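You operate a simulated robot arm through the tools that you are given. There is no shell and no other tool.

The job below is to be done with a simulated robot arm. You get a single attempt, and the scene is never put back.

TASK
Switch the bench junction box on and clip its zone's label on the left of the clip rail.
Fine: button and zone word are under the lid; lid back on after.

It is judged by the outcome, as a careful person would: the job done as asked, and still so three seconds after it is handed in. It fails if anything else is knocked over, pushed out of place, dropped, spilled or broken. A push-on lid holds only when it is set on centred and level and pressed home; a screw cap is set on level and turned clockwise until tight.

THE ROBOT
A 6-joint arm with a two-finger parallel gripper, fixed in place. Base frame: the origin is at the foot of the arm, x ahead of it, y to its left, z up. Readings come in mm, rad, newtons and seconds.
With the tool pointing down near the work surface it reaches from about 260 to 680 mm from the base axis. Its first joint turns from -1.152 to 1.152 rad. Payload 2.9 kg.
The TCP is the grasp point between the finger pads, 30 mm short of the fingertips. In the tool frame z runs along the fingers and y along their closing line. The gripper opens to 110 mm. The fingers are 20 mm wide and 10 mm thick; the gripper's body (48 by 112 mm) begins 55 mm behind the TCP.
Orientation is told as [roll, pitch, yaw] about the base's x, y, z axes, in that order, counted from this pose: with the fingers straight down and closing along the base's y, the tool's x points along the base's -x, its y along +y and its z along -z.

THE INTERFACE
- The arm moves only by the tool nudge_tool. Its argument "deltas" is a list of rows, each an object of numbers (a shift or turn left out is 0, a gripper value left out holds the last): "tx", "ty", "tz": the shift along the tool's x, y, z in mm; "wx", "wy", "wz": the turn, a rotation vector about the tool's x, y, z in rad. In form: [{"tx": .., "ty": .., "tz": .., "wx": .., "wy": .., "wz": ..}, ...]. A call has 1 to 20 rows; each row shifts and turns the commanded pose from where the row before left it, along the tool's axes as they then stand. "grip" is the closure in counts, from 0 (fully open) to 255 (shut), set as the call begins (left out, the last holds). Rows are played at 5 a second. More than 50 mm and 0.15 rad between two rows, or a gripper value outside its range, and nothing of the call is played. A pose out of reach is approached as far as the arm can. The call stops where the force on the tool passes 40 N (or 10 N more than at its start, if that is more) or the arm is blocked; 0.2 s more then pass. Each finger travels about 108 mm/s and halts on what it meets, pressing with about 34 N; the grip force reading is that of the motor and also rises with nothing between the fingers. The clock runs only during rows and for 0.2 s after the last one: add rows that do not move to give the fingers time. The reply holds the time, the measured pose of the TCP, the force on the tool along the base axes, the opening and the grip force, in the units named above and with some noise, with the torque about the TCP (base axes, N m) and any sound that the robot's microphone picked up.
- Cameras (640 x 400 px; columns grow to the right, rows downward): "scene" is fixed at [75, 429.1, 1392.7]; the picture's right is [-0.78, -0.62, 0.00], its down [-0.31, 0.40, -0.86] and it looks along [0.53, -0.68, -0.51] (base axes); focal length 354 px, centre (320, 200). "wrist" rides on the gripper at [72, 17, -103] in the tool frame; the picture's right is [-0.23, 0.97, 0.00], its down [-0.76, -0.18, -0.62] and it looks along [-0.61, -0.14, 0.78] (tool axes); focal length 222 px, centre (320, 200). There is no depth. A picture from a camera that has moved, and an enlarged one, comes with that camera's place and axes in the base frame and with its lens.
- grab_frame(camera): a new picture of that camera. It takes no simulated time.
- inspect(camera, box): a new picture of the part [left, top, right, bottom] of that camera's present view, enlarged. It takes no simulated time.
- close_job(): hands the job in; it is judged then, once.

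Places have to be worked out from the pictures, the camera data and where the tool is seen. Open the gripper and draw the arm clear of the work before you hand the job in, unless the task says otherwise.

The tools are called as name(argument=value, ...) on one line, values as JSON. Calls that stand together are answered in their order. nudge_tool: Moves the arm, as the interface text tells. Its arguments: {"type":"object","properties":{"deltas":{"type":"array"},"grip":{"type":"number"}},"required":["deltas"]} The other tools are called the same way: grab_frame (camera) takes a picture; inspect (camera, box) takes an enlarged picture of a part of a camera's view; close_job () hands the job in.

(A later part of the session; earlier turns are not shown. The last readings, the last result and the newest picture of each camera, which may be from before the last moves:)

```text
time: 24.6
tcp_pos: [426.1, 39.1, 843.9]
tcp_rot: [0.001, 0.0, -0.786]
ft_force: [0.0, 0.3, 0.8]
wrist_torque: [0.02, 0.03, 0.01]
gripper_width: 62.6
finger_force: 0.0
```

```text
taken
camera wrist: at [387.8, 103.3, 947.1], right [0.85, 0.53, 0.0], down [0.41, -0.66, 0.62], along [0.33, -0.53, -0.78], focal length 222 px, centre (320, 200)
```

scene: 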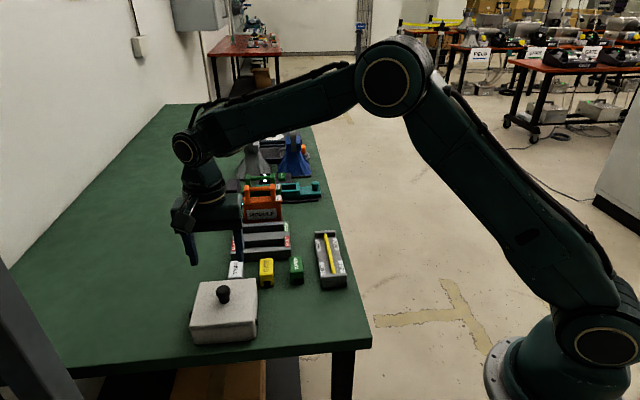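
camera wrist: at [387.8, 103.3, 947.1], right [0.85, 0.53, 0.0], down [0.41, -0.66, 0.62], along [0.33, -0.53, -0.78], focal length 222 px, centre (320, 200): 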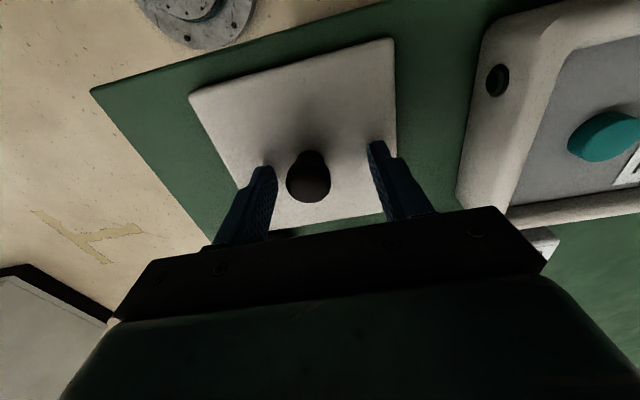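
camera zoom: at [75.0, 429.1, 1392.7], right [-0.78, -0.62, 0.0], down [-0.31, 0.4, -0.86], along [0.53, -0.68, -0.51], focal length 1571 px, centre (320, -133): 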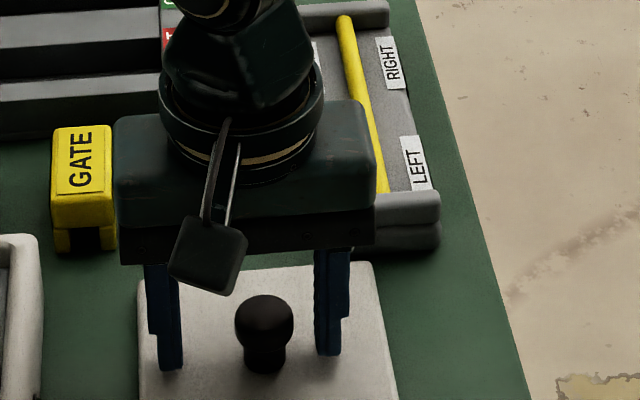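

The lid stands free and clear of the rail, with force near zero. I raise the arm and move over the open box to view the button.

nudge_tool(deltas=[{"tz": -20}, {"tz": -30}, {"tz": -30}, {"tz": -30}, {"tx": -1, "ty": 30}, {"tx": -1, "ty": 30}, {"tx": -1, "ty": 31}, {"tx": -2, "ty": 31}, {"tx": -2, "ty": 32}, {}], grip=110)

grab_frame(camera="wrist")

inspect(camera="scene", box=[180, 220, 380, 350])

```text
time: 26.8
tcp_pos: [539.2, 143.2, 953.8]
tcp_rot: [0.0, 0.001, -0.787]
ft_force: [-0.4, 0.2, -0.8]
wrist_torque: [-0.02, -0.04, -0.03]
gripper_width: 62.6
finger_force: 0.1
```

```text
taken
camera wrist: at [501.5, 207.4, 1056.6], right [0.85, 0.53, 0.0], down [0.41, -0.66, 0.62], along [0.33, -0.53, -0.78], focal length 222 px, centre (320, 200)
```

wrist: 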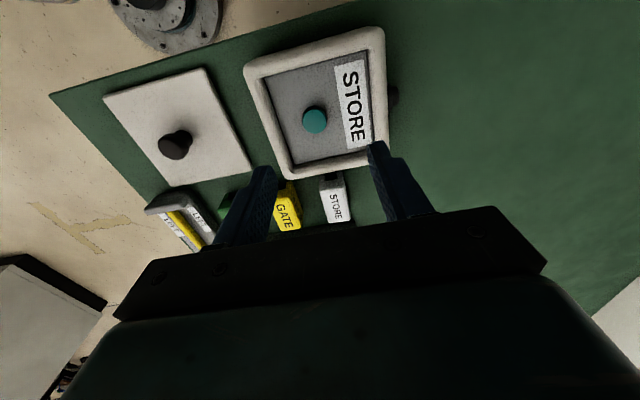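

```text
3.08 times, centred on (280, 285) of scene
camera zoom: at [75.0, 429.1, 1392.7], right [-0.78, -0.62, 0.0], down [-0.31, 0.4, -0.86], along [0.53, -0.68, -0.51], focal length 1088 px, centre (443, -62)
```

zoom: 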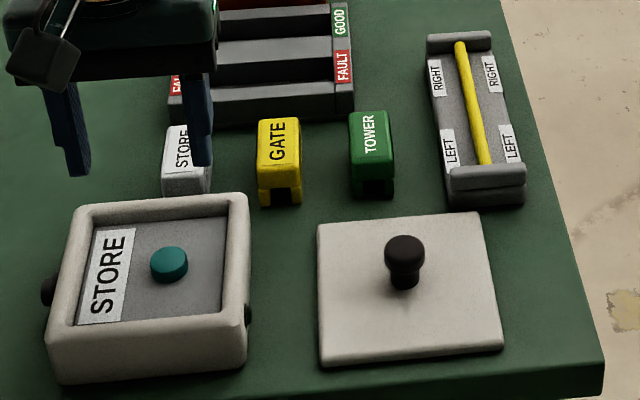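

The lid sits flat and clear on the bench. I zoom on the button for a precise position.

inspect(camera="wrist", box=[240, 20, 400, 180])

inspect(camera="scene", box=[190, 270, 270, 350])

```text
2.50 times, centred on (320, 100) of wrist
camera zoom: at [501.5, 207.4, 1056.6], right [0.85, 0.53, 0.0], down [0.41, -0.66, 0.62], along [0.33, -0.53, -0.78], focal length 555 px, centre (320, 450)
```

zoom: 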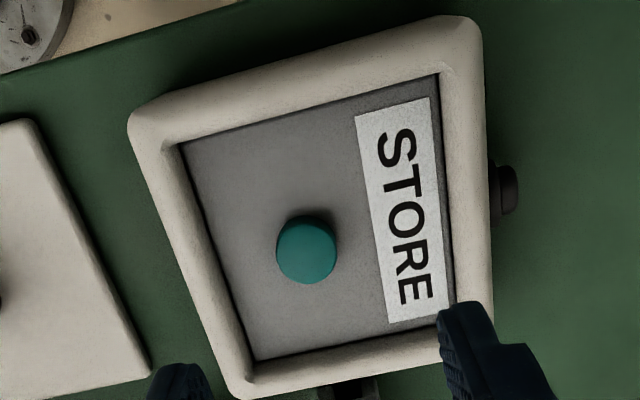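

```text
5.00 times, centred on (230, 310) of scene
camera zoom: at [75.0, 429.1, 1392.7], right [-0.78, -0.62, 0.0], down [-0.31, 0.4, -0.86], along [0.53, -0.68, -0.51], focal length 1768 px, centre (770, -350)
```

zoom: 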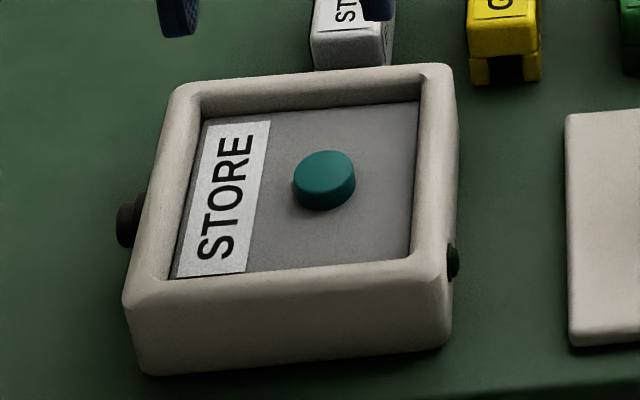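

With properly orthonormalised camera axes, the button top is near (536, 140.5, 843). I close the fingers, shift about 6 mm along -y of the tool, and descend to about 18 mm above the button.

nudge_tool(deltas=[{}, {}, {"tx": 0.3, "ty": -5.9}, {"tz": 16}, {"tz": 16}, {"tz": 16}, {"tz": 15}, {}], grip=255)

inspect(camera="wrist", box=[240, 60, 400, 200])

inspect(camera="scene", box=[180, 260, 270, 350])

```text
time: 28.6
tcp_pos: [536.9, 139.3, 892.7]
tcp_rot: [0.0, 0.001, -0.785]
ft_force: [-0.7, -0.7, -0.5]
wrist_torque: [-0.01, 0.01, 0.03]
gripper_width: 0.2
finger_force: 34.0
```

```text
2.86 times, centred on (320, 130) of wrist
camera zoom: at [497.4, 203.2, 994.7], right [0.85, 0.53, 0.0], down [0.41, -0.66, 0.62], along [0.33, -0.53, -0.78], focal length 635 px, centre (320, 400)
```

zoom: 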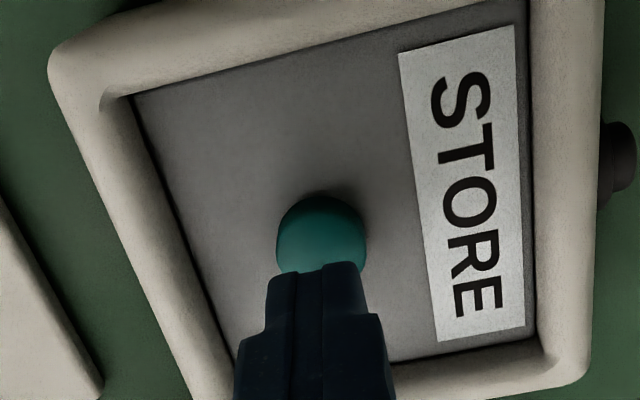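

```text
4.44 times, centred on (225, 305) of scene
camera zoom: at [75.0, 429.1, 1392.7], right [-0.78, -0.62, 0.0], down [-0.31, 0.4, -0.86], along [0.53, -0.68, -0.51], focal length 1571 px, centre (742, -267)
```

zoom: 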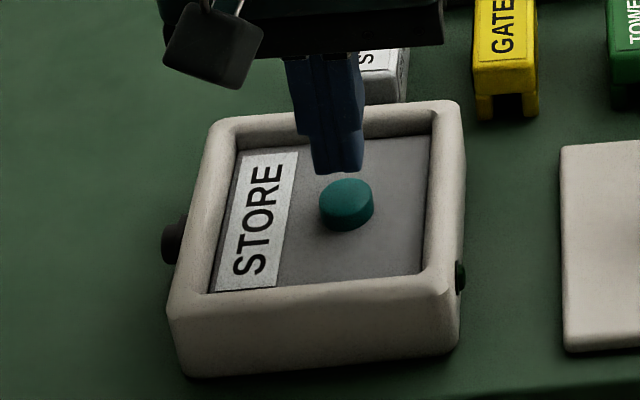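

The closed fingertips are lined up over the button (scene suggests ~2 mm more toward -v). I nudge 1.3 mm and go down gently.

nudge_tool(deltas=[{"ty": -1.3, "tz": 3}, {"tz": 4}, {"tz": 4}, {"tz": 3}, {"tz": 2}], grip=255)

inspect(camera="scene", box=[180, 260, 270, 350])

inspect(camera="wrist", box=[240, 60, 400, 200])

```text
time: 29.8
tcp_pos: [535.5, 138.0, 875.7]
tcp_rot: [-0.001, 0.001, -0.785]
ft_force: [1.1, 0.2, 0.4]
wrist_torque: [0.01, -0.01, 0.02]
gripper_width: 0.1
finger_force: 34.2
```

```text
4.44 times, centred on (225, 305) of scene
camera zoom: at [75.0, 429.1, 1392.7], right [-0.78, -0.62, 0.0], down [-0.31, 0.4, -0.86], along [0.53, -0.68, -0.51], focal length 1571 px, centre (742, -267)
```

zoom: 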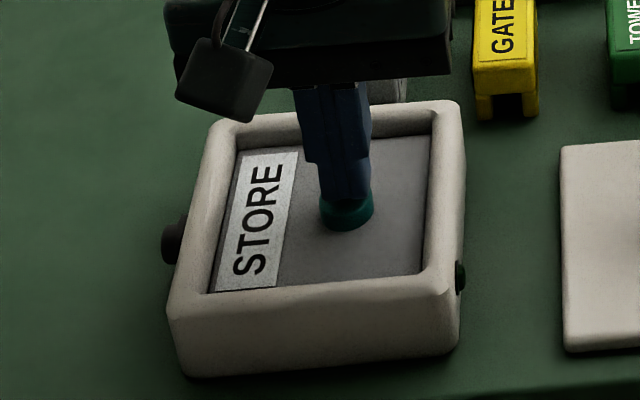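

```text
2.86 times, centred on (320, 130) of wrist
camera zoom: at [496.5, 202.4, 978.2], right [0.85, 0.53, 0.0], down [0.41, -0.66, 0.62], along [0.33, -0.53, -0.78], focal length 635 px, centre (320, 400)
```

zoom: 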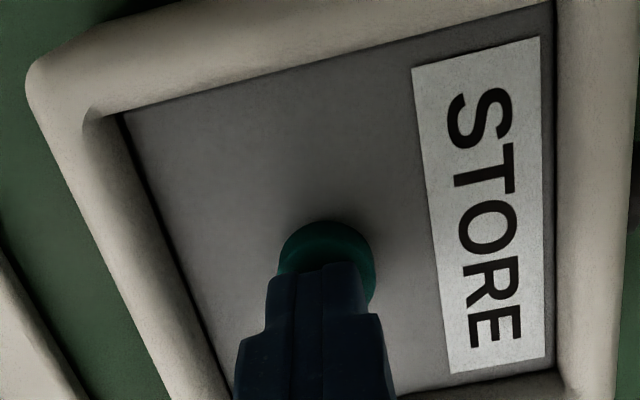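

The fingertips are right over the button, almost touching. I press down in 1 mm rows.

nudge_tool(deltas=[{"tz": 1}, {"tz": 1}, {"tz": 1}], grip=255)

nudge_tool(deltas=[{"tz": 1}], grip=255)

```text
time: 30.6
tcp_pos: [534.9, 137.8, 873.8]
tcp_rot: [0.0, 0.0, -0.786]
ft_force: [-0.1, 0.8, 0.3]
wrist_torque: [-0.02, 0.0, -0.01]
gripper_width: 0.3
finger_force: 34.3
```

```text
time: 31.0
tcp_pos: [534.3, 137.6, 870.8]
tcp_rot: [0.0, 0.0, -0.785]
ft_force: [0.0, -0.8, 0.7]
wrist_torque: [0.0, -0.03, -0.01]
gripper_width: 0.0
finger_force: 34.0
```

No contact force yet at TCP z≈871. I continue down one millimetre at a time.

nudge_tool(deltas=[{"tz": 1}, {"tz": 1}], grip=255)

inspect(camera="scene", box=[180, 260, 270, 350])

```text
time: 31.6
tcp_pos: [536.7, 137.7, 869.5]
tcp_rot: [0.0, 0.001, -0.784]
ft_force: [-1.5, 1.0, 1.8]
wrist_torque: [0.02, -0.02, -0.02]
gripper_width: 0.1
finger_force: 34.5
heard: click
```

```text
4.44 times, centred on (225, 305) of scene
camera zoom: at [75.0, 429.1, 1392.7], right [-0.78, -0.62, 0.0], down [-0.31, 0.4, -0.86], along [0.53, -0.68, -0.51], focal length 1571 px, centre (742, -267)
```

zoom: 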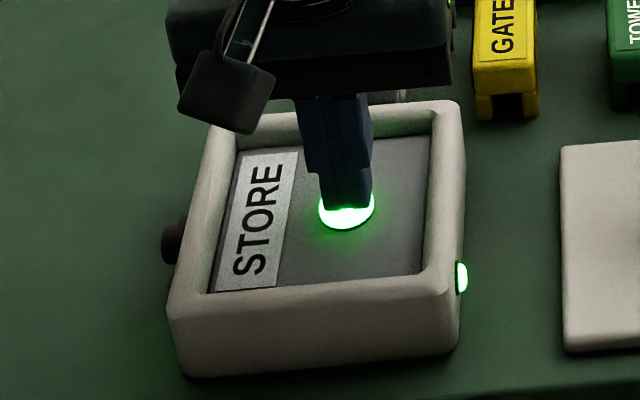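

A click was heard and both the button and side lamp glow green, so the box is on. I raise straight up away from it.

nudge_tool(deltas=[{"tz": -5}, {"tz": -20}, {"tz": -30}, {"tz": -30}, {}], grip=255)

inspect(camera="scene", box=[180, 220, 380, 350])

grab_frame(camera="wrist")

```text
time: 32.8
tcp_pos: [535.5, 138.6, 954.8]
tcp_rot: [0.0, -0.001, -0.787]
ft_force: [-0.5, -0.4, 0.2]
wrist_torque: [0.01, -0.02, -0.01]
gripper_width: 0.0
finger_force: 34.3
```

```text
3.08 times, centred on (280, 285) of scene
camera zoom: at [75.0, 429.1, 1392.7], right [-0.78, -0.62, 0.0], down [-0.31, 0.4, -0.86], along [0.53, -0.68, -0.51], focal length 1088 px, centre (443, -62)
```

zoom: 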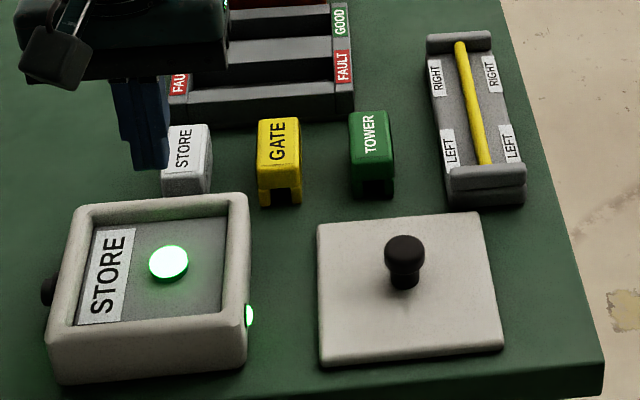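

```text
taken
camera wrist: at [496.7, 203.3, 1057.6], right [0.85, 0.53, 0.0], down [0.41, -0.66, 0.62], along [0.33, -0.53, -0.78], focal length 222 px, centre (320, 200)
```

wrist: 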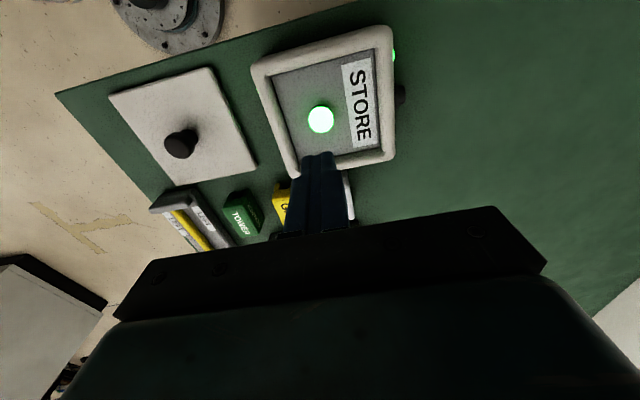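

The box is on. Before refitting the lid I need the exact centres of the box and lid, so I take enlarged views of both.

inspect(camera="scene", box=[190, 275, 265, 350])

inspect(camera="wrist", box=[240, 15, 410, 185])

inspect(camera="scene", box=[275, 270, 350, 345])

inspect(camera="wrist", box=[100, 50, 270, 220])

```text
5.33 times, centred on (228, 312) of scene
camera zoom: at [75.0, 429.1, 1392.7], right [-0.78, -0.62, 0.0], down [-0.31, 0.4, -0.86], along [0.53, -0.68, -0.51], focal length 1885 px, centre (813, -400)
```

zoom: 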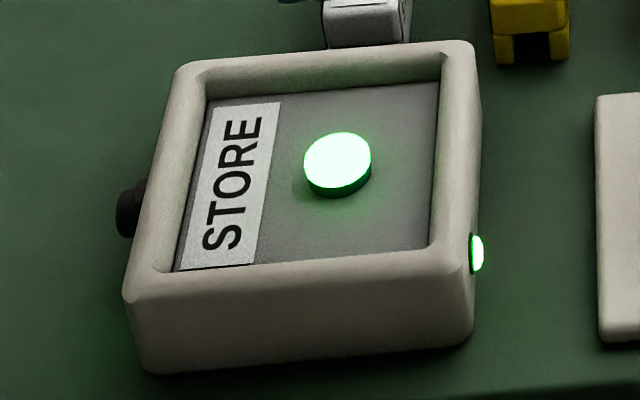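

```text
2.35 times, centred on (325, 100) of wrist
camera zoom: at [496.7, 203.3, 1057.6], right [0.85, 0.53, 0.0], down [0.41, -0.66, 0.62], along [0.33, -0.53, -0.78], focal length 523 px, centre (308, 435)
```

zoom: 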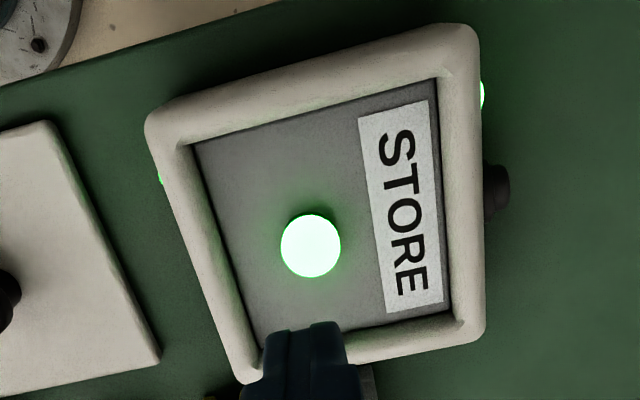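

```text
5.33 times, centred on (312, 308) of scene
camera zoom: at [75.0, 429.1, 1392.7], right [-0.78, -0.62, 0.0], down [-0.31, 0.4, -0.86], along [0.53, -0.68, -0.51], focal length 1885 px, centre (360, -373)
```

zoom: 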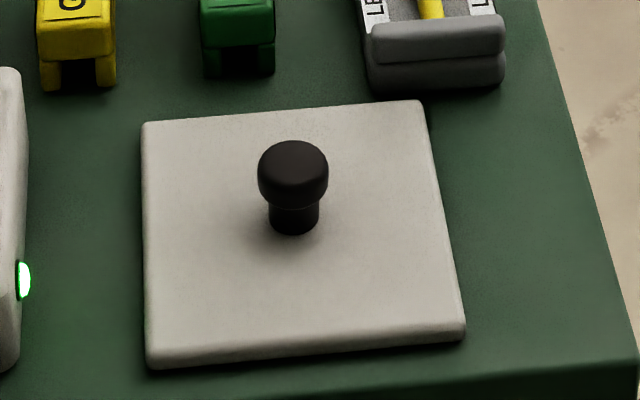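

```text
2.35 times, centred on (185, 135) of wrist
camera zoom: at [496.7, 203.3, 1057.6], right [0.85, 0.53, 0.0], down [0.41, -0.66, 0.62], along [0.33, -0.53, -0.78], focal length 523 px, centre (638, 353)
```

zoom: 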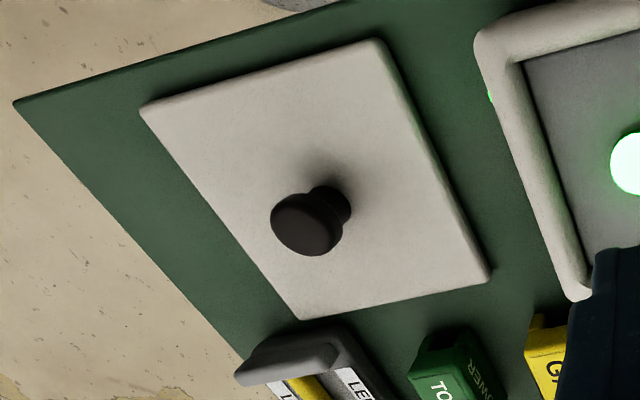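

The box hasn't moved, and comparing with the first pictures shows the lid's knob had shifted about 1 mm toward -v when it snapped loose. By my log the knob now sits about 166 mm along -ty from the seated grip pose. I go above it with open fingers and check.

nudge_tool(deltas=[{"tx": 1, "ty": -25}, {"tx": 1, "ty": -25}, {"tx": 1, "ty": -25}, {"tx": 1, "ty": -25}, {"tx": 1, "ty": -25}, {"tx": 1.7, "ty": -30.1}, {"tz": 20}, {"tz": 20}, {"tz": 20}, {}], grip=110)

grab_frame(camera="wrist")

inspect(camera="scene", box=[265, 250, 365, 350])

```text
time: 35.0
tcp_pos: [421.1, 34.2, 894.6]
tcp_rot: [0.0, 0.0, -0.786]
ft_force: [-0.4, -0.6, -0.5]
wrist_torque: [0.01, 0.0, 0.01]
gripper_width: 62.7
finger_force: 0.1
```

```text
taken
camera wrist: at [382.2, 98.0, 997.4], right [0.85, 0.53, 0.0], down [0.41, -0.66, 0.62], along [0.33, -0.53, -0.78], focal length 222 px, centre (320, 200)
```

wrist: 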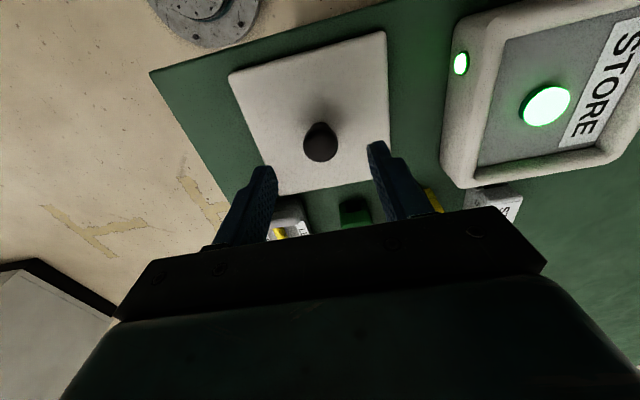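

```text
4.00 times, centred on (315, 300) of scene
camera zoom: at [75.0, 429.1, 1392.7], right [-0.78, -0.62, 0.0], down [-0.31, 0.4, -0.86], along [0.53, -0.68, -0.51], focal length 1414 px, centre (340, -200)
```

zoom: 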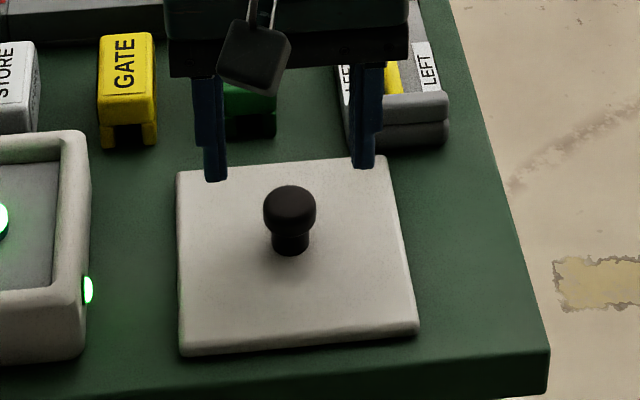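

The open fingers are centred over the knob in both views. I lower to just above the lid surface, slightly higher than before so the fingertips don't scrape it.

nudge_tool(deltas=[{"tz": 12}, {"tz": 12}, {"tz": 12}, {"tz": 8}, {"tz": 4}, {"tz": 2}, {}], grip=110)

inspect(camera="wrist", box=[240, 100, 400, 210])

inspect(camera="scene", box=[265, 250, 365, 350])

```text
time: 36.6
tcp_pos: [419.4, 33.2, 844.7]
tcp_rot: [0.0, 0.001, -0.785]
ft_force: [-0.2, 0.6, 0.4]
wrist_torque: [0.04, -0.02, -0.03]
gripper_width: 62.7
finger_force: 0.0
```

```text
3.64 times, centred on (320, 155) of wrist
camera zoom: at [382.2, 97.5, 947.0], right [0.85, 0.53, 0.0], down [0.41, -0.66, 0.62], along [0.33, -0.53, -0.78], focal length 808 px, centre (320, 364)
```

zoom: 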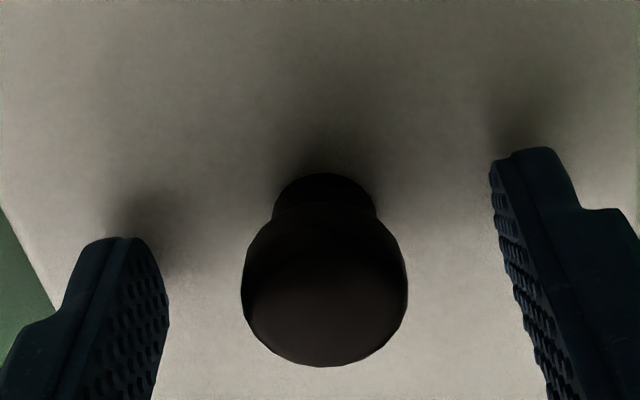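

```text
4.00 times, centred on (315, 300) of scene
camera zoom: at [75.0, 429.1, 1392.7], right [-0.78, -0.62, 0.0], down [-0.31, 0.4, -0.86], along [0.53, -0.68, -0.51], focal length 1414 px, centre (340, -200)
```

zoom: 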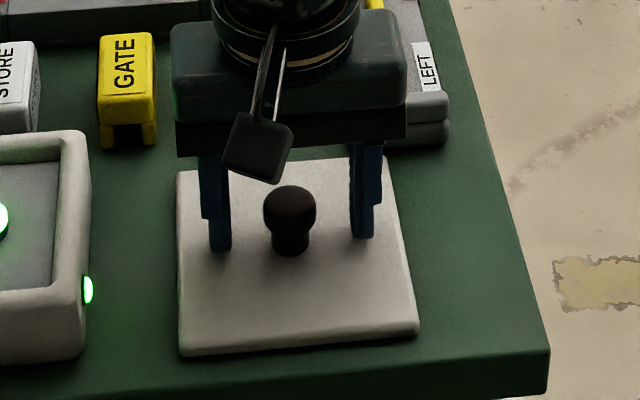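

Compared with the same view before the first successful grip, the knob is in the same place along u and 0.9 mm to +v. I shift 0.9 mm, lower 2 mm, then close.

nudge_tool(deltas=[{"ty": 0.9}, {"tz": 2}, {}], grip=110)

nudge_tool(deltas=[{}, {}, {}, {}], grip=255)

inspect(camera="scene", box=[265, 250, 365, 350])

grab_frame(camera="wrist")

```text
time: 37.4
tcp_pos: [422.2, 33.6, 842.9]
tcp_rot: [0.0, 0.0, -0.786]
ft_force: [-0.2, -0.3, -0.2]
wrist_torque: [0.01, -0.01, 0.0]
gripper_width: 62.7
finger_force: 0.1
```

```text
time: 38.4
tcp_pos: [420.9, 33.2, 841.8]
tcp_rot: [0.002, 0.001, -0.786]
ft_force: [0.3, -0.1, -0.3]
wrist_torque: [-0.02, -0.01, 0.02]
gripper_width: 27.0
finger_force: 33.9
```

```text
4.00 times, centred on (315, 300) of scene
camera zoom: at [75.0, 429.1, 1392.7], right [-0.78, -0.62, 0.0], down [-0.31, 0.4, -0.86], along [0.53, -0.68, -0.51], focal length 1414 px, centre (340, -200)
```

zoom: 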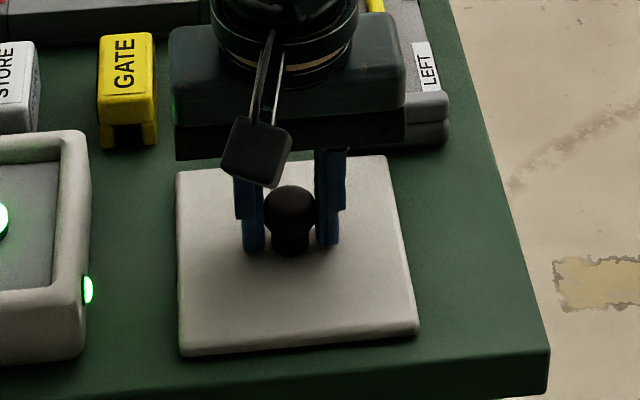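

```text
taken
camera wrist: at [382.7, 98.1, 944.9], right [0.85, 0.53, 0.0], down [0.41, -0.66, 0.62], along [0.33, -0.53, -0.78], focal length 222 px, centre (320, 200)
```

wrist: 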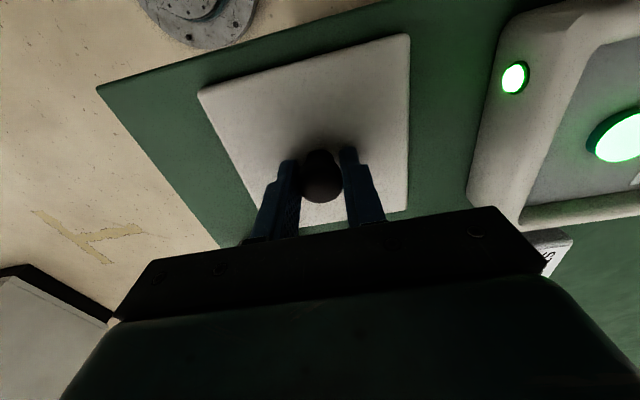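

Gripped: the lid sits in the wrist view exactly as it did when first lifted (corners at (198,93), (410,35), (408,210)). I lift gently and check that it follows.

nudge_tool(deltas=[{"tz": -3}, {"tz": -4}, {"tz": -5}, {"tz": -6}, {}], grip=255)

inspect(camera="wrist", box=[180, 20, 430, 220])

inspect(camera="scene", box=[265, 250, 365, 350])

```text
time: 39.6
tcp_pos: [421.5, 34.2, 861.8]
tcp_rot: [-0.001, -0.001, -0.784]
ft_force: [0.1, 0.7, -0.3]
wrist_torque: [-0.01, 0.01, 0.02]
gripper_width: 26.8
finger_force: 34.2
```

```text
2.00 times, centred on (305, 120) of wrist
camera zoom: at [382.6, 98.0, 963.2], right [0.85, 0.53, 0.0], down [0.41, -0.66, 0.62], along [0.33, -0.53, -0.78], focal length 444 px, centre (350, 360)
```

zoom: 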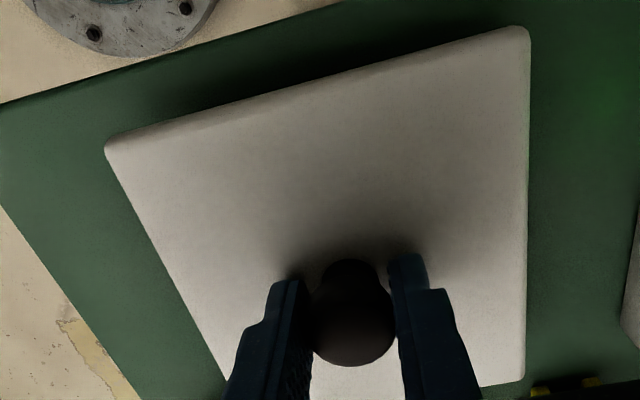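

```text
4.00 times, centred on (315, 300) of scene
camera zoom: at [75.0, 429.1, 1392.7], right [-0.78, -0.62, 0.0], down [-0.31, 0.4, -0.86], along [0.53, -0.68, -0.51], focal length 1414 px, centre (340, -200)
```

zoom: 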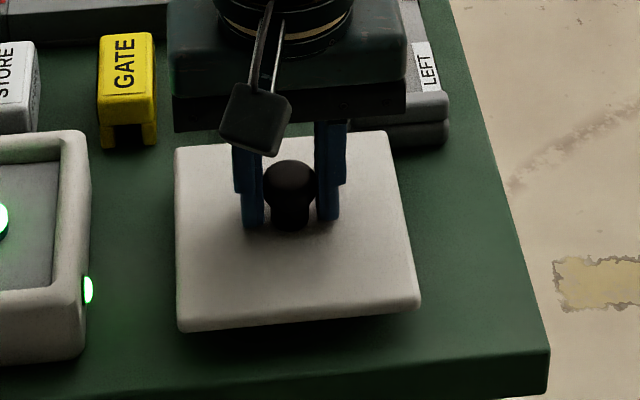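

The lid is held and level. I raise it 90 mm and carry it back over the box, aiming 1.1 mm in +v of the earlier grip pose to correct the earlier shift.

nudge_tool(deltas=[{"tz": -20}, {"tz": -25}, {"tz": -25}, {"tz": -20}, {"tx": -1, "ty": 25}, {"tx": -1, "ty": 25}, {"tx": -1, "ty": 25}, {"tx": -1, "ty": 25}, {"tx": -1, "ty": 25}, {"ty": 25}, {"ty": 16.5}, {}], grip=255)

grab_frame(camera="wrist")

inspect(camera="scene", box=[160, 220, 360, 360])

```text
time: 42.2
tcp_pos: [542.9, 148.0, 950.6]
tcp_rot: [-0.002, -0.001, -0.787]
ft_force: [0.4, 0.2, -1.5]
wrist_torque: [0.01, 0.01, -0.01]
gripper_width: 26.8
finger_force: 33.7
```

```text
taken
camera wrist: at [504.6, 212.7, 1053.1], right [0.85, 0.53, 0.0], down [0.41, -0.66, 0.62], along [0.33, -0.53, -0.78], focal length 222 px, centre (320, 200)
```

wrist: 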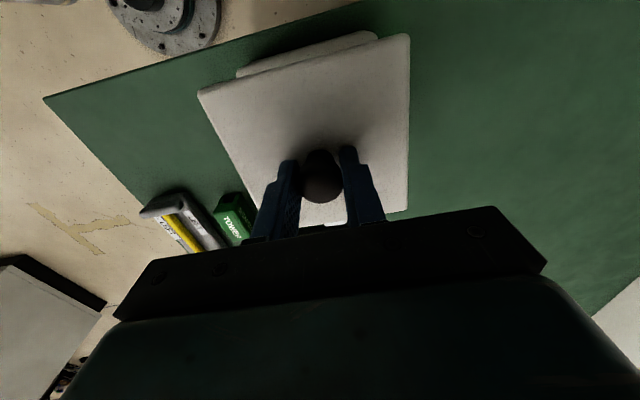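

```text
2.86 times, centred on (260, 290) of scene
camera zoom: at [75.0, 429.1, 1392.7], right [-0.78, -0.62, 0.0], down [-0.31, 0.4, -0.86], along [0.53, -0.68, -0.51], focal length 1010 px, centre (491, -57)
```

zoom: 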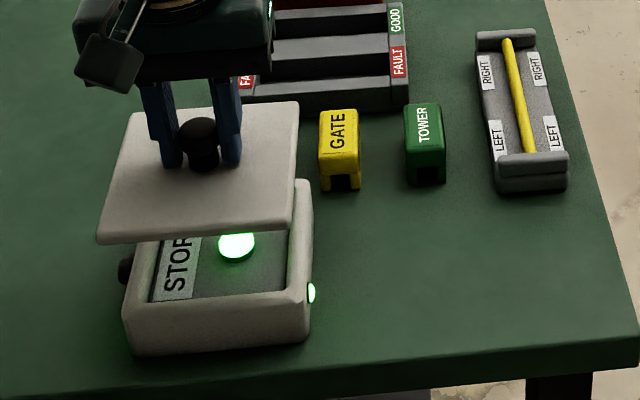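

The lid is held above the box. I lower to about 10 mm above the rim and compare with the initial picture.

nudge_tool(deltas=[{"tz": 12}, {"tz": 12}, {"tz": 12}, {"tz": 8}, {"tz": 6}, {}], grip=255)

inspect(camera="scene", box=[180, 265, 276, 355])

inspect(camera="wrist", box=[180, 10, 430, 220])

```text
time: 43.6
tcp_pos: [542.4, 147.4, 899.8]
tcp_rot: [-0.001, 0.0, -0.784]
ft_force: [-0.7, 0.5, -0.6]
wrist_torque: [-0.01, 0.01, 0.01]
gripper_width: 27.2
finger_force: 33.9
```

```text
4.44 times, centred on (228, 310) of scene
camera zoom: at [75.0, 429.1, 1392.7], right [-0.78, -0.62, 0.0], down [-0.31, 0.4, -0.86], along [0.53, -0.68, -0.51], focal length 1571 px, centre (729, -289)
```

zoom: 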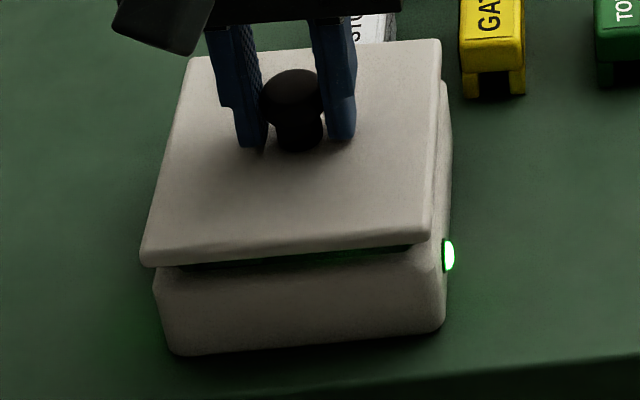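

```text
1.90 times, centred on (305, 115) of wrist
camera zoom: at [504.3, 212.0, 1002.6], right [0.85, 0.53, 0.0], down [0.41, -0.66, 0.62], along [0.33, -0.53, -0.78], focal length 423 px, centre (349, 362)
```

zoom: 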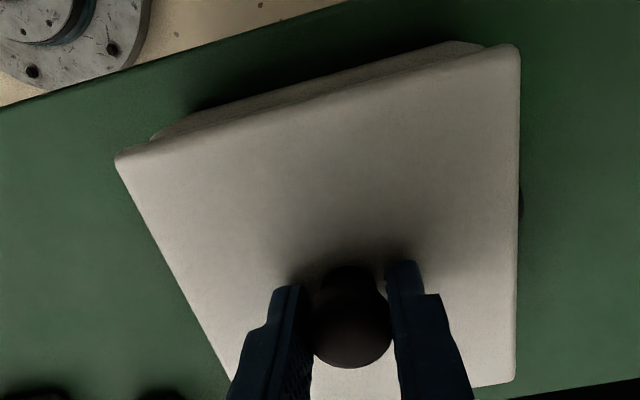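

The projected seat position matches the original lid corners to within a pixel or two, with about 0.6 mm of excess toward +v. I trim that and lower slowly to the rim, watching the force.

nudge_tool(deltas=[{"ty": -0.6, "tz": 3}, {"tz": 3}, {"tz": 2}, {"tz": 1}, {}], grip=255)

inspect(camera="scene", box=[180, 265, 276, 355])

```text
time: 44.8
tcp_pos: [542.2, 149.0, 890.4]
tcp_rot: [0.0, 0.0, -0.786]
ft_force: [-0.5, 0.0, -0.9]
wrist_torque: [0.01, -0.02, 0.04]
gripper_width: 27.0
finger_force: 34.2
```

```text
4.44 times, centred on (228, 310) of scene
camera zoom: at [75.0, 429.1, 1392.7], right [-0.78, -0.62, 0.0], down [-0.31, 0.4, -0.86], along [0.53, -0.68, -0.51], focal length 1571 px, centre (729, -289)
```

zoom: 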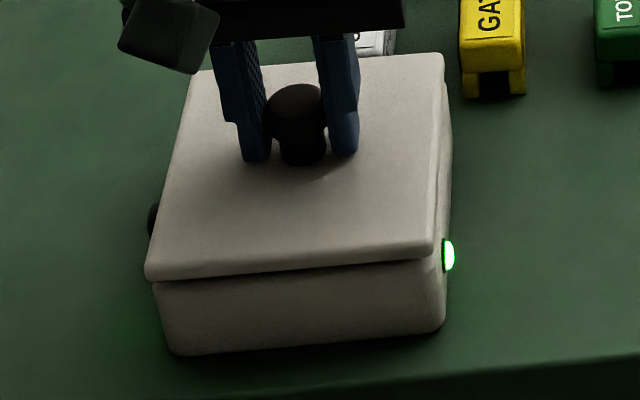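

The lid is 3 mm or so above its seat and looks well lined up. I lower one millimetre at a time.

nudge_tool(deltas=[{"tz": 1}, {"tz": 1}], grip=255)

nudge_tool(deltas=[{"tz": 1}], grip=255)

inspect(camera="scene", box=[180, 265, 276, 355])

```text
time: 45.4
tcp_pos: [542.0, 147.9, 890.5]
tcp_rot: [-0.001, 0.0, -0.785]
ft_force: [0.1, -0.1, -1.1]
wrist_torque: [-0.01, -0.02, -0.01]
gripper_width: 27.0
finger_force: 33.8
```

```text
time: 45.8
tcp_pos: [541.9, 148.8, 889.8]
tcp_rot: [0.0, -0.001, -0.785]
ft_force: [0.0, -0.1, -0.5]
wrist_torque: [0.02, 0.01, -0.01]
gripper_width: 27.1
finger_force: 33.7
```

```text
4.44 times, centred on (228, 310) of scene
camera zoom: at [75.0, 429.1, 1392.7], right [-0.78, -0.62, 0.0], down [-0.31, 0.4, -0.86], along [0.53, -0.68, -0.51], focal length 1571 px, centre (729, -289)
```

zoom: 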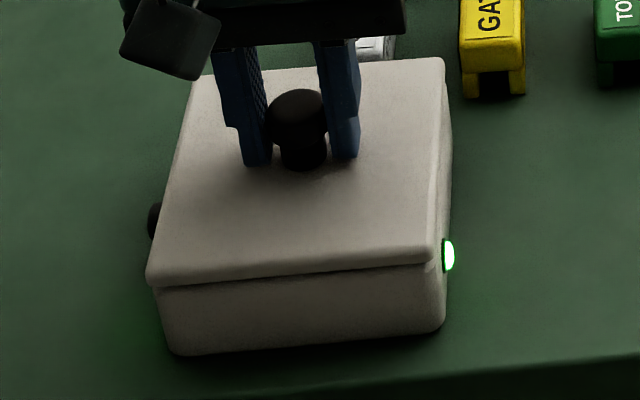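

It's nearly on the rim and matches the initial outline. I continue with 1 mm steps to feel for contact.

nudge_tool(deltas=[{"tz": 1}], grip=255)

nudge_tool(deltas=[{"tz": 1}], grip=255)

```text
time: 46.2
tcp_pos: [541.7, 147.1, 889.2]
tcp_rot: [-0.001, 0.0, -0.784]
ft_force: [0.2, -0.7, -1.0]
wrist_torque: [-0.01, -0.02, -0.02]
gripper_width: 27.2
finger_force: 33.9
```

```text
time: 46.6
tcp_pos: [542.2, 147.6, 887.9]
tcp_rot: [0.002, 0.001, -0.786]
ft_force: [-0.3, -0.6, 5.9]
wrist_torque: [-0.09, 0.38, 0.0]
gripper_width: 26.9
finger_force: 33.6
```

Contact is beginning (5.9 N). I keep pressing in small steps, listening for the snap.

nudge_tool(deltas=[{"tz": 1}], grip=255)

inspect(camera="scene", box=[180, 265, 276, 355])

grab_frame(camera="wrist")

```text
time: 47.0
tcp_pos: [543.3, 146.6, 886.1]
tcp_rot: [0.003, -0.001, -0.786]
ft_force: [-4.6, -1.4, 17.6]
wrist_torque: [-0.06, 0.29, 0.0]
gripper_width: 27.2
finger_force: 34.0
```

```text
4.44 times, centred on (228, 310) of scene
camera zoom: at [74.6, 428.9, 1392.7], right [-0.78, -0.62, 0.0], down [-0.31, 0.4, -0.86], along [0.53, -0.68, -0.51], focal length 1571 px, centre (729, -289)
```

zoom: 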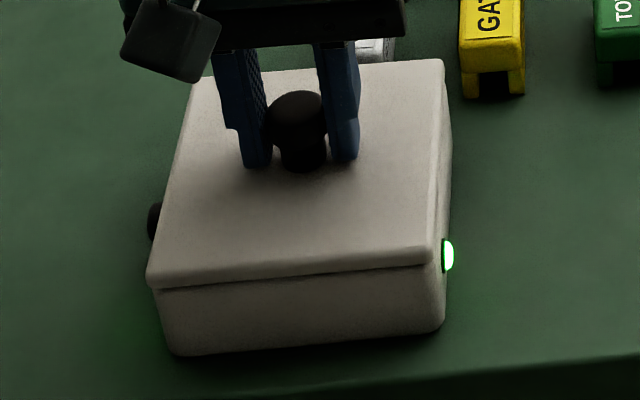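

```text
taken
camera wrist: at [503.7, 211.9, 989.8], right [0.85, 0.53, 0.0], down [0.41, -0.66, 0.62], along [0.33, -0.53, -0.78], focal length 222 px, centre (320, 200)
```

wrist: 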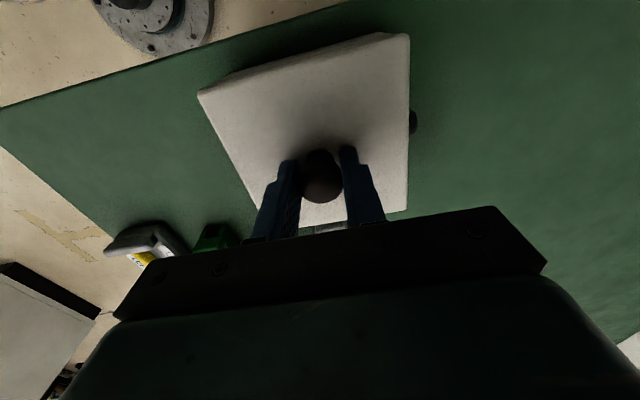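

The lid is down on the rim at 17.6 N without a snap yet. I press another millimetre or two.

nudge_tool(deltas=[{"tz": 1}], grip=255)

nudge_tool(deltas=[{"tz": 0.8}], grip=255)

```text
time: 47.4
tcp_pos: [543.1, 147.7, 887.8]
tcp_rot: [0.004, -0.001, -0.784]
ft_force: [-9.5, -2.8, 32.7]
wrist_torque: [-0.12, 0.39, -0.05]
gripper_width: 27.1
finger_force: 34.3
```

```text
time: 47.8
tcp_pos: [542.8, 147.5, 886.9]
tcp_rot: [0.003, -0.003, -0.785]
ft_force: [-12.3, -3.1, 36.6]
wrist_torque: [-0.18, 0.31, 0.01]
gripper_width: 26.9
finger_force: 33.9
```

36 N and no snap yet. I look closely at the seam between lid and box.

inspect(camera="scene", box=[190, 310, 262, 350])

inspect(camera="wrist", box=[180, 10, 430, 130])

inspect(camera="scene", box=[180, 265, 276, 355])

```text
8.89 times, centred on (226, 330) of scene
camera zoom: at [74.1, 428.8, 1392.8], right [-0.78, -0.62, 0.0], down [-0.31, 0.4, -0.86], along [0.53, -0.68, -0.51], focal length 3142 px, centre (1156, -956)
```

zoom: 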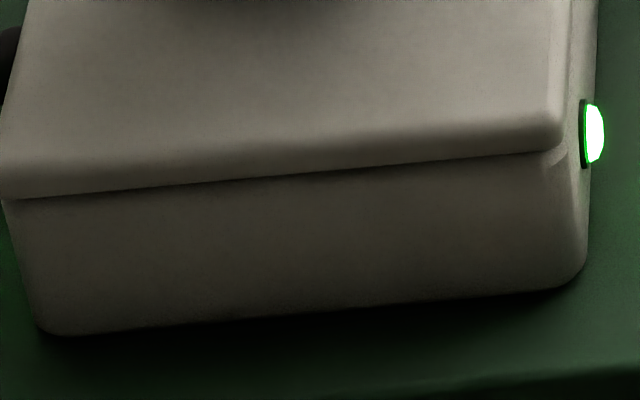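

```text
2.56 times, centred on (305, 70) of wrist
camera zoom: at [503.5, 211.8, 989.5], right [0.85, 0.53, 0.0], down [0.41, -0.66, 0.62], along [0.33, -0.53, -0.78], focal length 569 px, centre (358, 533)
```

zoom: 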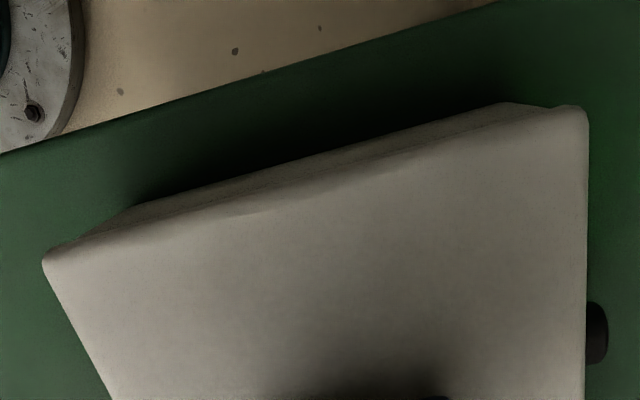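

```text
4.44 times, centred on (228, 310) of scene
camera zoom: at [74.1, 428.8, 1392.8], right [-0.78, -0.62, 0.0], down [-0.31, 0.4, -0.86], along [0.53, -0.68, -0.51], focal length 1571 px, centre (729, -289)
```

zoom: 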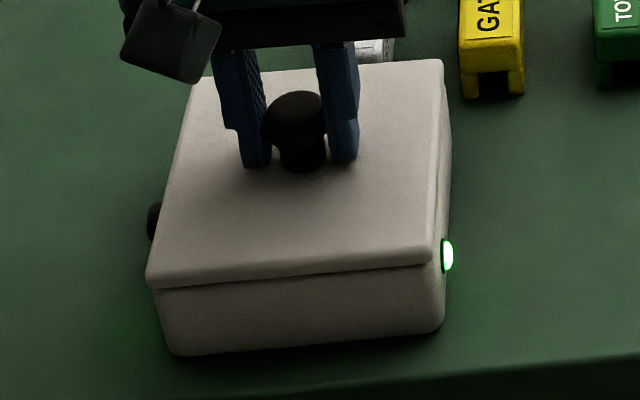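

The lid's outline matches its original seated place to within a pixel, so it only needs pressing home. I press a little harder in small steps.

nudge_tool(deltas=[{"tz": 0.8}], grip=255)

```text
time: 48.2
tcp_pos: [543.1, 148.1, 887.6]
tcp_rot: [0.006, -0.003, -0.786]
ft_force: [-12.7, -2.4, 37.5]
wrist_torque: [-0.18, 0.26, -0.04]
gripper_width: 27.0
finger_force: 33.7
```

The force has levelled at 37 N through the grip. I relieve the load, release the knob, and will then press straight down on top of the knob with closed fingers instead.

nudge_tool(deltas=[{"tz": -1}, {"tz": -1}, {"tz": -0.8}, {}], grip=255)

inspect(camera="scene", box=[180, 265, 276, 355])

```text
time: 49.2
tcp_pos: [542.6, 147.2, 886.8]
tcp_rot: [0.003, -0.001, -0.785]
ft_force: [0.4, -0.8, 19.3]
wrist_torque: [-0.26, -0.11, 0.0]
gripper_width: 27.2
finger_force: 33.6
```

```text
4.44 times, centred on (228, 310) of scene
camera zoom: at [74.7, 429.0, 1392.7], right [-0.78, -0.62, 0.0], down [-0.31, 0.4, -0.86], along [0.53, -0.68, -0.51], focal length 1571 px, centre (729, -289)
```

zoom: 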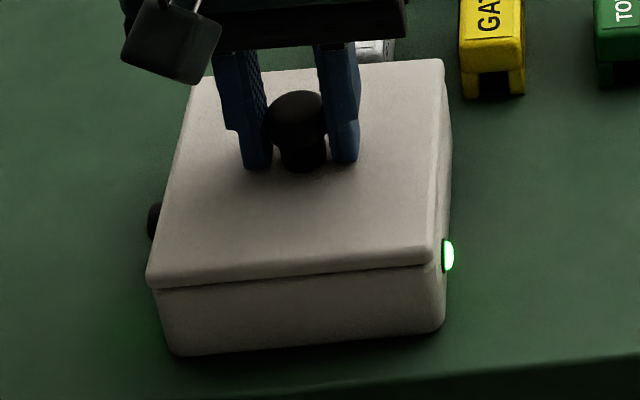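

19 N remains; I relieve another 1.3 mm.

nudge_tool(deltas=[{"tz": -0.7}, {"tz": -0.6}, {}], grip=255)

```text
time: 50.0
tcp_pos: [542.9, 148.1, 885.8]
tcp_rot: [0.001, 0.0, -0.785]
ft_force: [2.4, -0.5, 7.8]
wrist_torque: [-0.1, -0.56, -0.02]
gripper_width: 27.0
finger_force: 33.7
```

7.8 N remains; one more millimetre of relief, then I open only slightly to avoid dragging the lid.

nudge_tool(deltas=[{"tz": -0.7}, {"tz": -0.5}, {}], grip=255)

nudge_tool(deltas=[{}, {}], grip=178)

inspect(camera="scene", box=[180, 265, 276, 355])

```text
time: 50.8
tcp_pos: [540.9, 147.7, 888.2]
tcp_rot: [-0.001, 0.004, -0.786]
ft_force: [-0.3, -0.3, -1.3]
wrist_torque: [-0.02, -0.01, -0.02]
gripper_width: 27.2
finger_force: 33.8
```

```text
time: 51.4
tcp_pos: [541.8, 148.0, 888.1]
tcp_rot: [-0.001, 0.0, -0.785]
ft_force: [0.3, 0.4, 0.3]
wrist_torque: [-0.01, -0.01, -0.01]
gripper_width: 33.2
finger_force: 0.0
heard: snap
```

```text
4.44 times, centred on (228, 310) of scene
camera zoom: at [75.0, 429.1, 1392.7], right [-0.78, -0.62, 0.0], down [-0.31, 0.4, -0.86], along [0.53, -0.68, -0.51], focal length 1571 px, centre (729, -289)
```

zoom: 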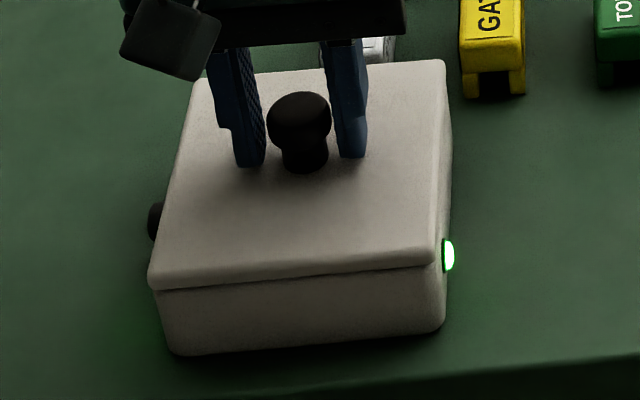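

A snap was heard as the grip let go, and the lid now sits exactly at its original outline. To be sure it's home I'll raise, close the fingers above the knob, and press straight down on it.

nudge_tool(deltas=[{"tz": -5}, {"tz": -10}, {"tz": -15}, {"tz": -20}, {}], grip=160)

nudge_tool(deltas=[{}, {}, {}], grip=255)

inspect(camera="scene", box=[180, 265, 276, 355])

inspect(camera="wrist", box=[180, 10, 430, 210])

```text
time: 52.6
tcp_pos: [542.4, 147.6, 939.5]
tcp_rot: [0.0, -0.001, -0.785]
ft_force: [0.0, 0.1, -0.3]
wrist_torque: [0.01, 0.0, -0.03]
gripper_width: 41.0
finger_force: 0.2
```

```text
time: 53.4
tcp_pos: [541.0, 148.5, 938.7]
tcp_rot: [-0.001, 0.001, -0.787]
ft_force: [0.8, 0.0, -0.4]
wrist_torque: [0.02, -0.02, 0.03]
gripper_width: 0.0
finger_force: 34.5
```

```text
4.44 times, centred on (228, 310) of scene
camera zoom: at [75.0, 429.1, 1392.7], right [-0.78, -0.62, 0.0], down [-0.31, 0.4, -0.86], along [0.53, -0.68, -0.51], focal length 1571 px, centre (729, -289)
```

zoom: 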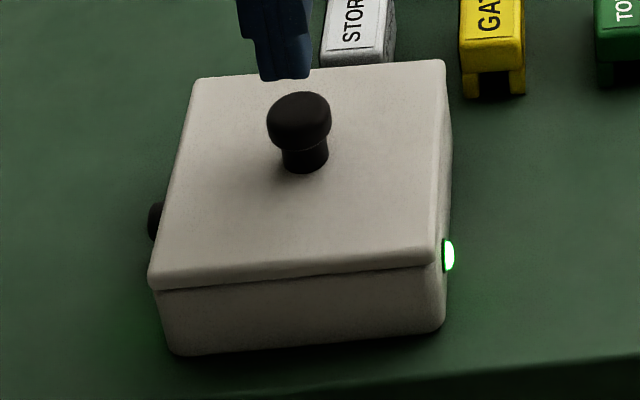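

```text
2.00 times, centred on (305, 110) of wrist
camera zoom: at [503.4, 212.5, 1040.9], right [0.85, 0.53, 0.0], down [0.41, -0.66, 0.62], along [0.33, -0.53, -0.78], focal length 444 px, centre (350, 380)
```

zoom: 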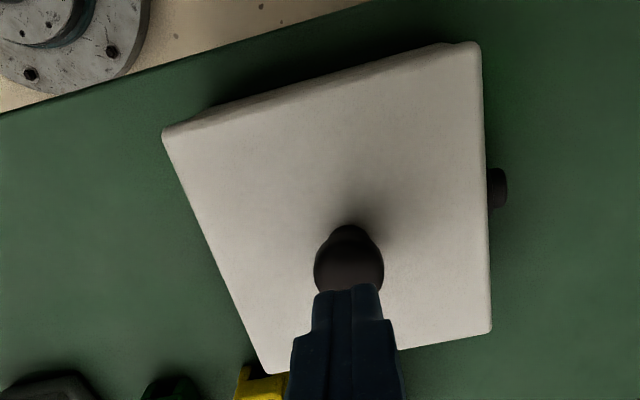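

The lid's outline matches the initial one, and the knob moved about 1 mm back to its original spot on the snap. I press gently on the knob's top to confirm it's home.

nudge_tool(deltas=[{"ty": -1.5, "tz": 3}, {"tz": 4}, {"tz": 3}, {"tz": 2}], grip=255)

inspect(camera="scene", box=[190, 260, 260, 320])

inspect(camera="wrist", box=[260, 80, 380, 200])

```text
time: 54.4
tcp_pos: [541.4, 146.4, 926.2]
tcp_rot: [0.0, 0.0, -0.786]
ft_force: [0.2, 0.1, 0.1]
wrist_torque: [0.04, 0.02, 0.01]
gripper_width: 0.0
finger_force: 34.1
```

```text
6.67 times, centred on (225, 290) of scene
camera zoom: at [75.0, 429.1, 1392.7], right [-0.78, -0.62, 0.0], down [-0.31, 0.4, -0.86], along [0.53, -0.68, -0.51], focal length 2357 px, centre (953, -400)
```

zoom: 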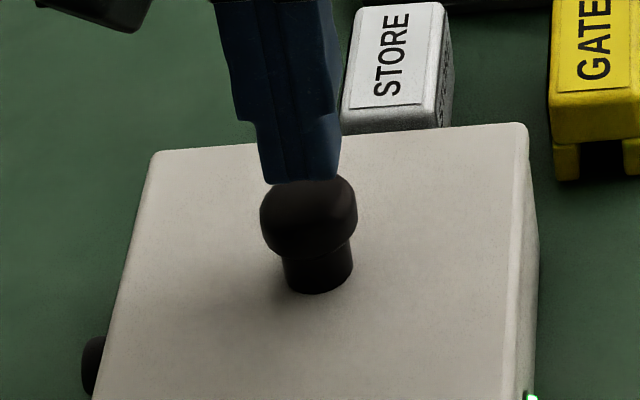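

```text
3.33 times, centred on (320, 140) of wrist
camera zoom: at [502.5, 210.5, 1028.9], right [0.85, 0.53, 0.0], down [0.41, -0.66, 0.62], along [0.33, -0.53, -0.78], focal length 740 px, centre (320, 400)
```

zoom: 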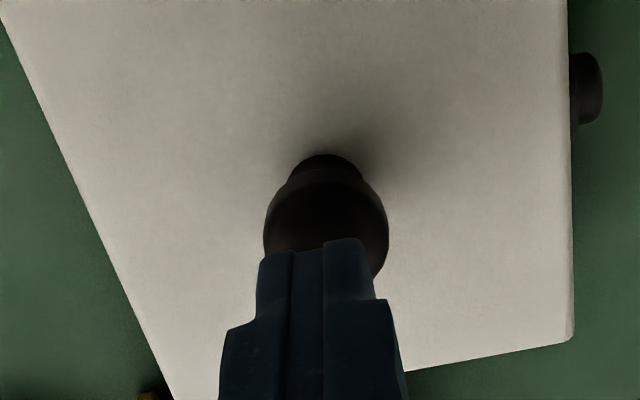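

The fingertips are over the knob with a few mm of gap. I lower in 1 mm steps until a firm press is reached.

nudge_tool(deltas=[{"tz": 1}, {"tz": 1}], grip=255)

nudge_tool(deltas=[{"tz": 1}], grip=255)

nudge_tool(deltas=[{"tz": 1}], grip=255)

```text
time: 55.0
tcp_pos: [541.6, 145.8, 924.7]
tcp_rot: [0.001, 0.001, -0.785]
ft_force: [-0.5, 0.6, 0.1]
wrist_torque: [0.04, -0.02, -0.01]
gripper_width: 0.1
finger_force: 34.1
```

```text
time: 55.4
tcp_pos: [541.9, 146.1, 922.5]
tcp_rot: [0.001, 0.001, -0.786]
ft_force: [-0.1, 0.5, 0.4]
wrist_torque: [-0.01, 0.01, -0.01]
gripper_width: 0.0
finger_force: 33.6
```

```text
time: 55.8
tcp_pos: [540.0, 147.2, 923.0]
tcp_rot: [0.0, -0.001, -0.786]
ft_force: [0.0, 0.4, -0.6]
wrist_torque: [0.01, 0.0, 0.0]
gripper_width: 0.1
finger_force: 34.0
```

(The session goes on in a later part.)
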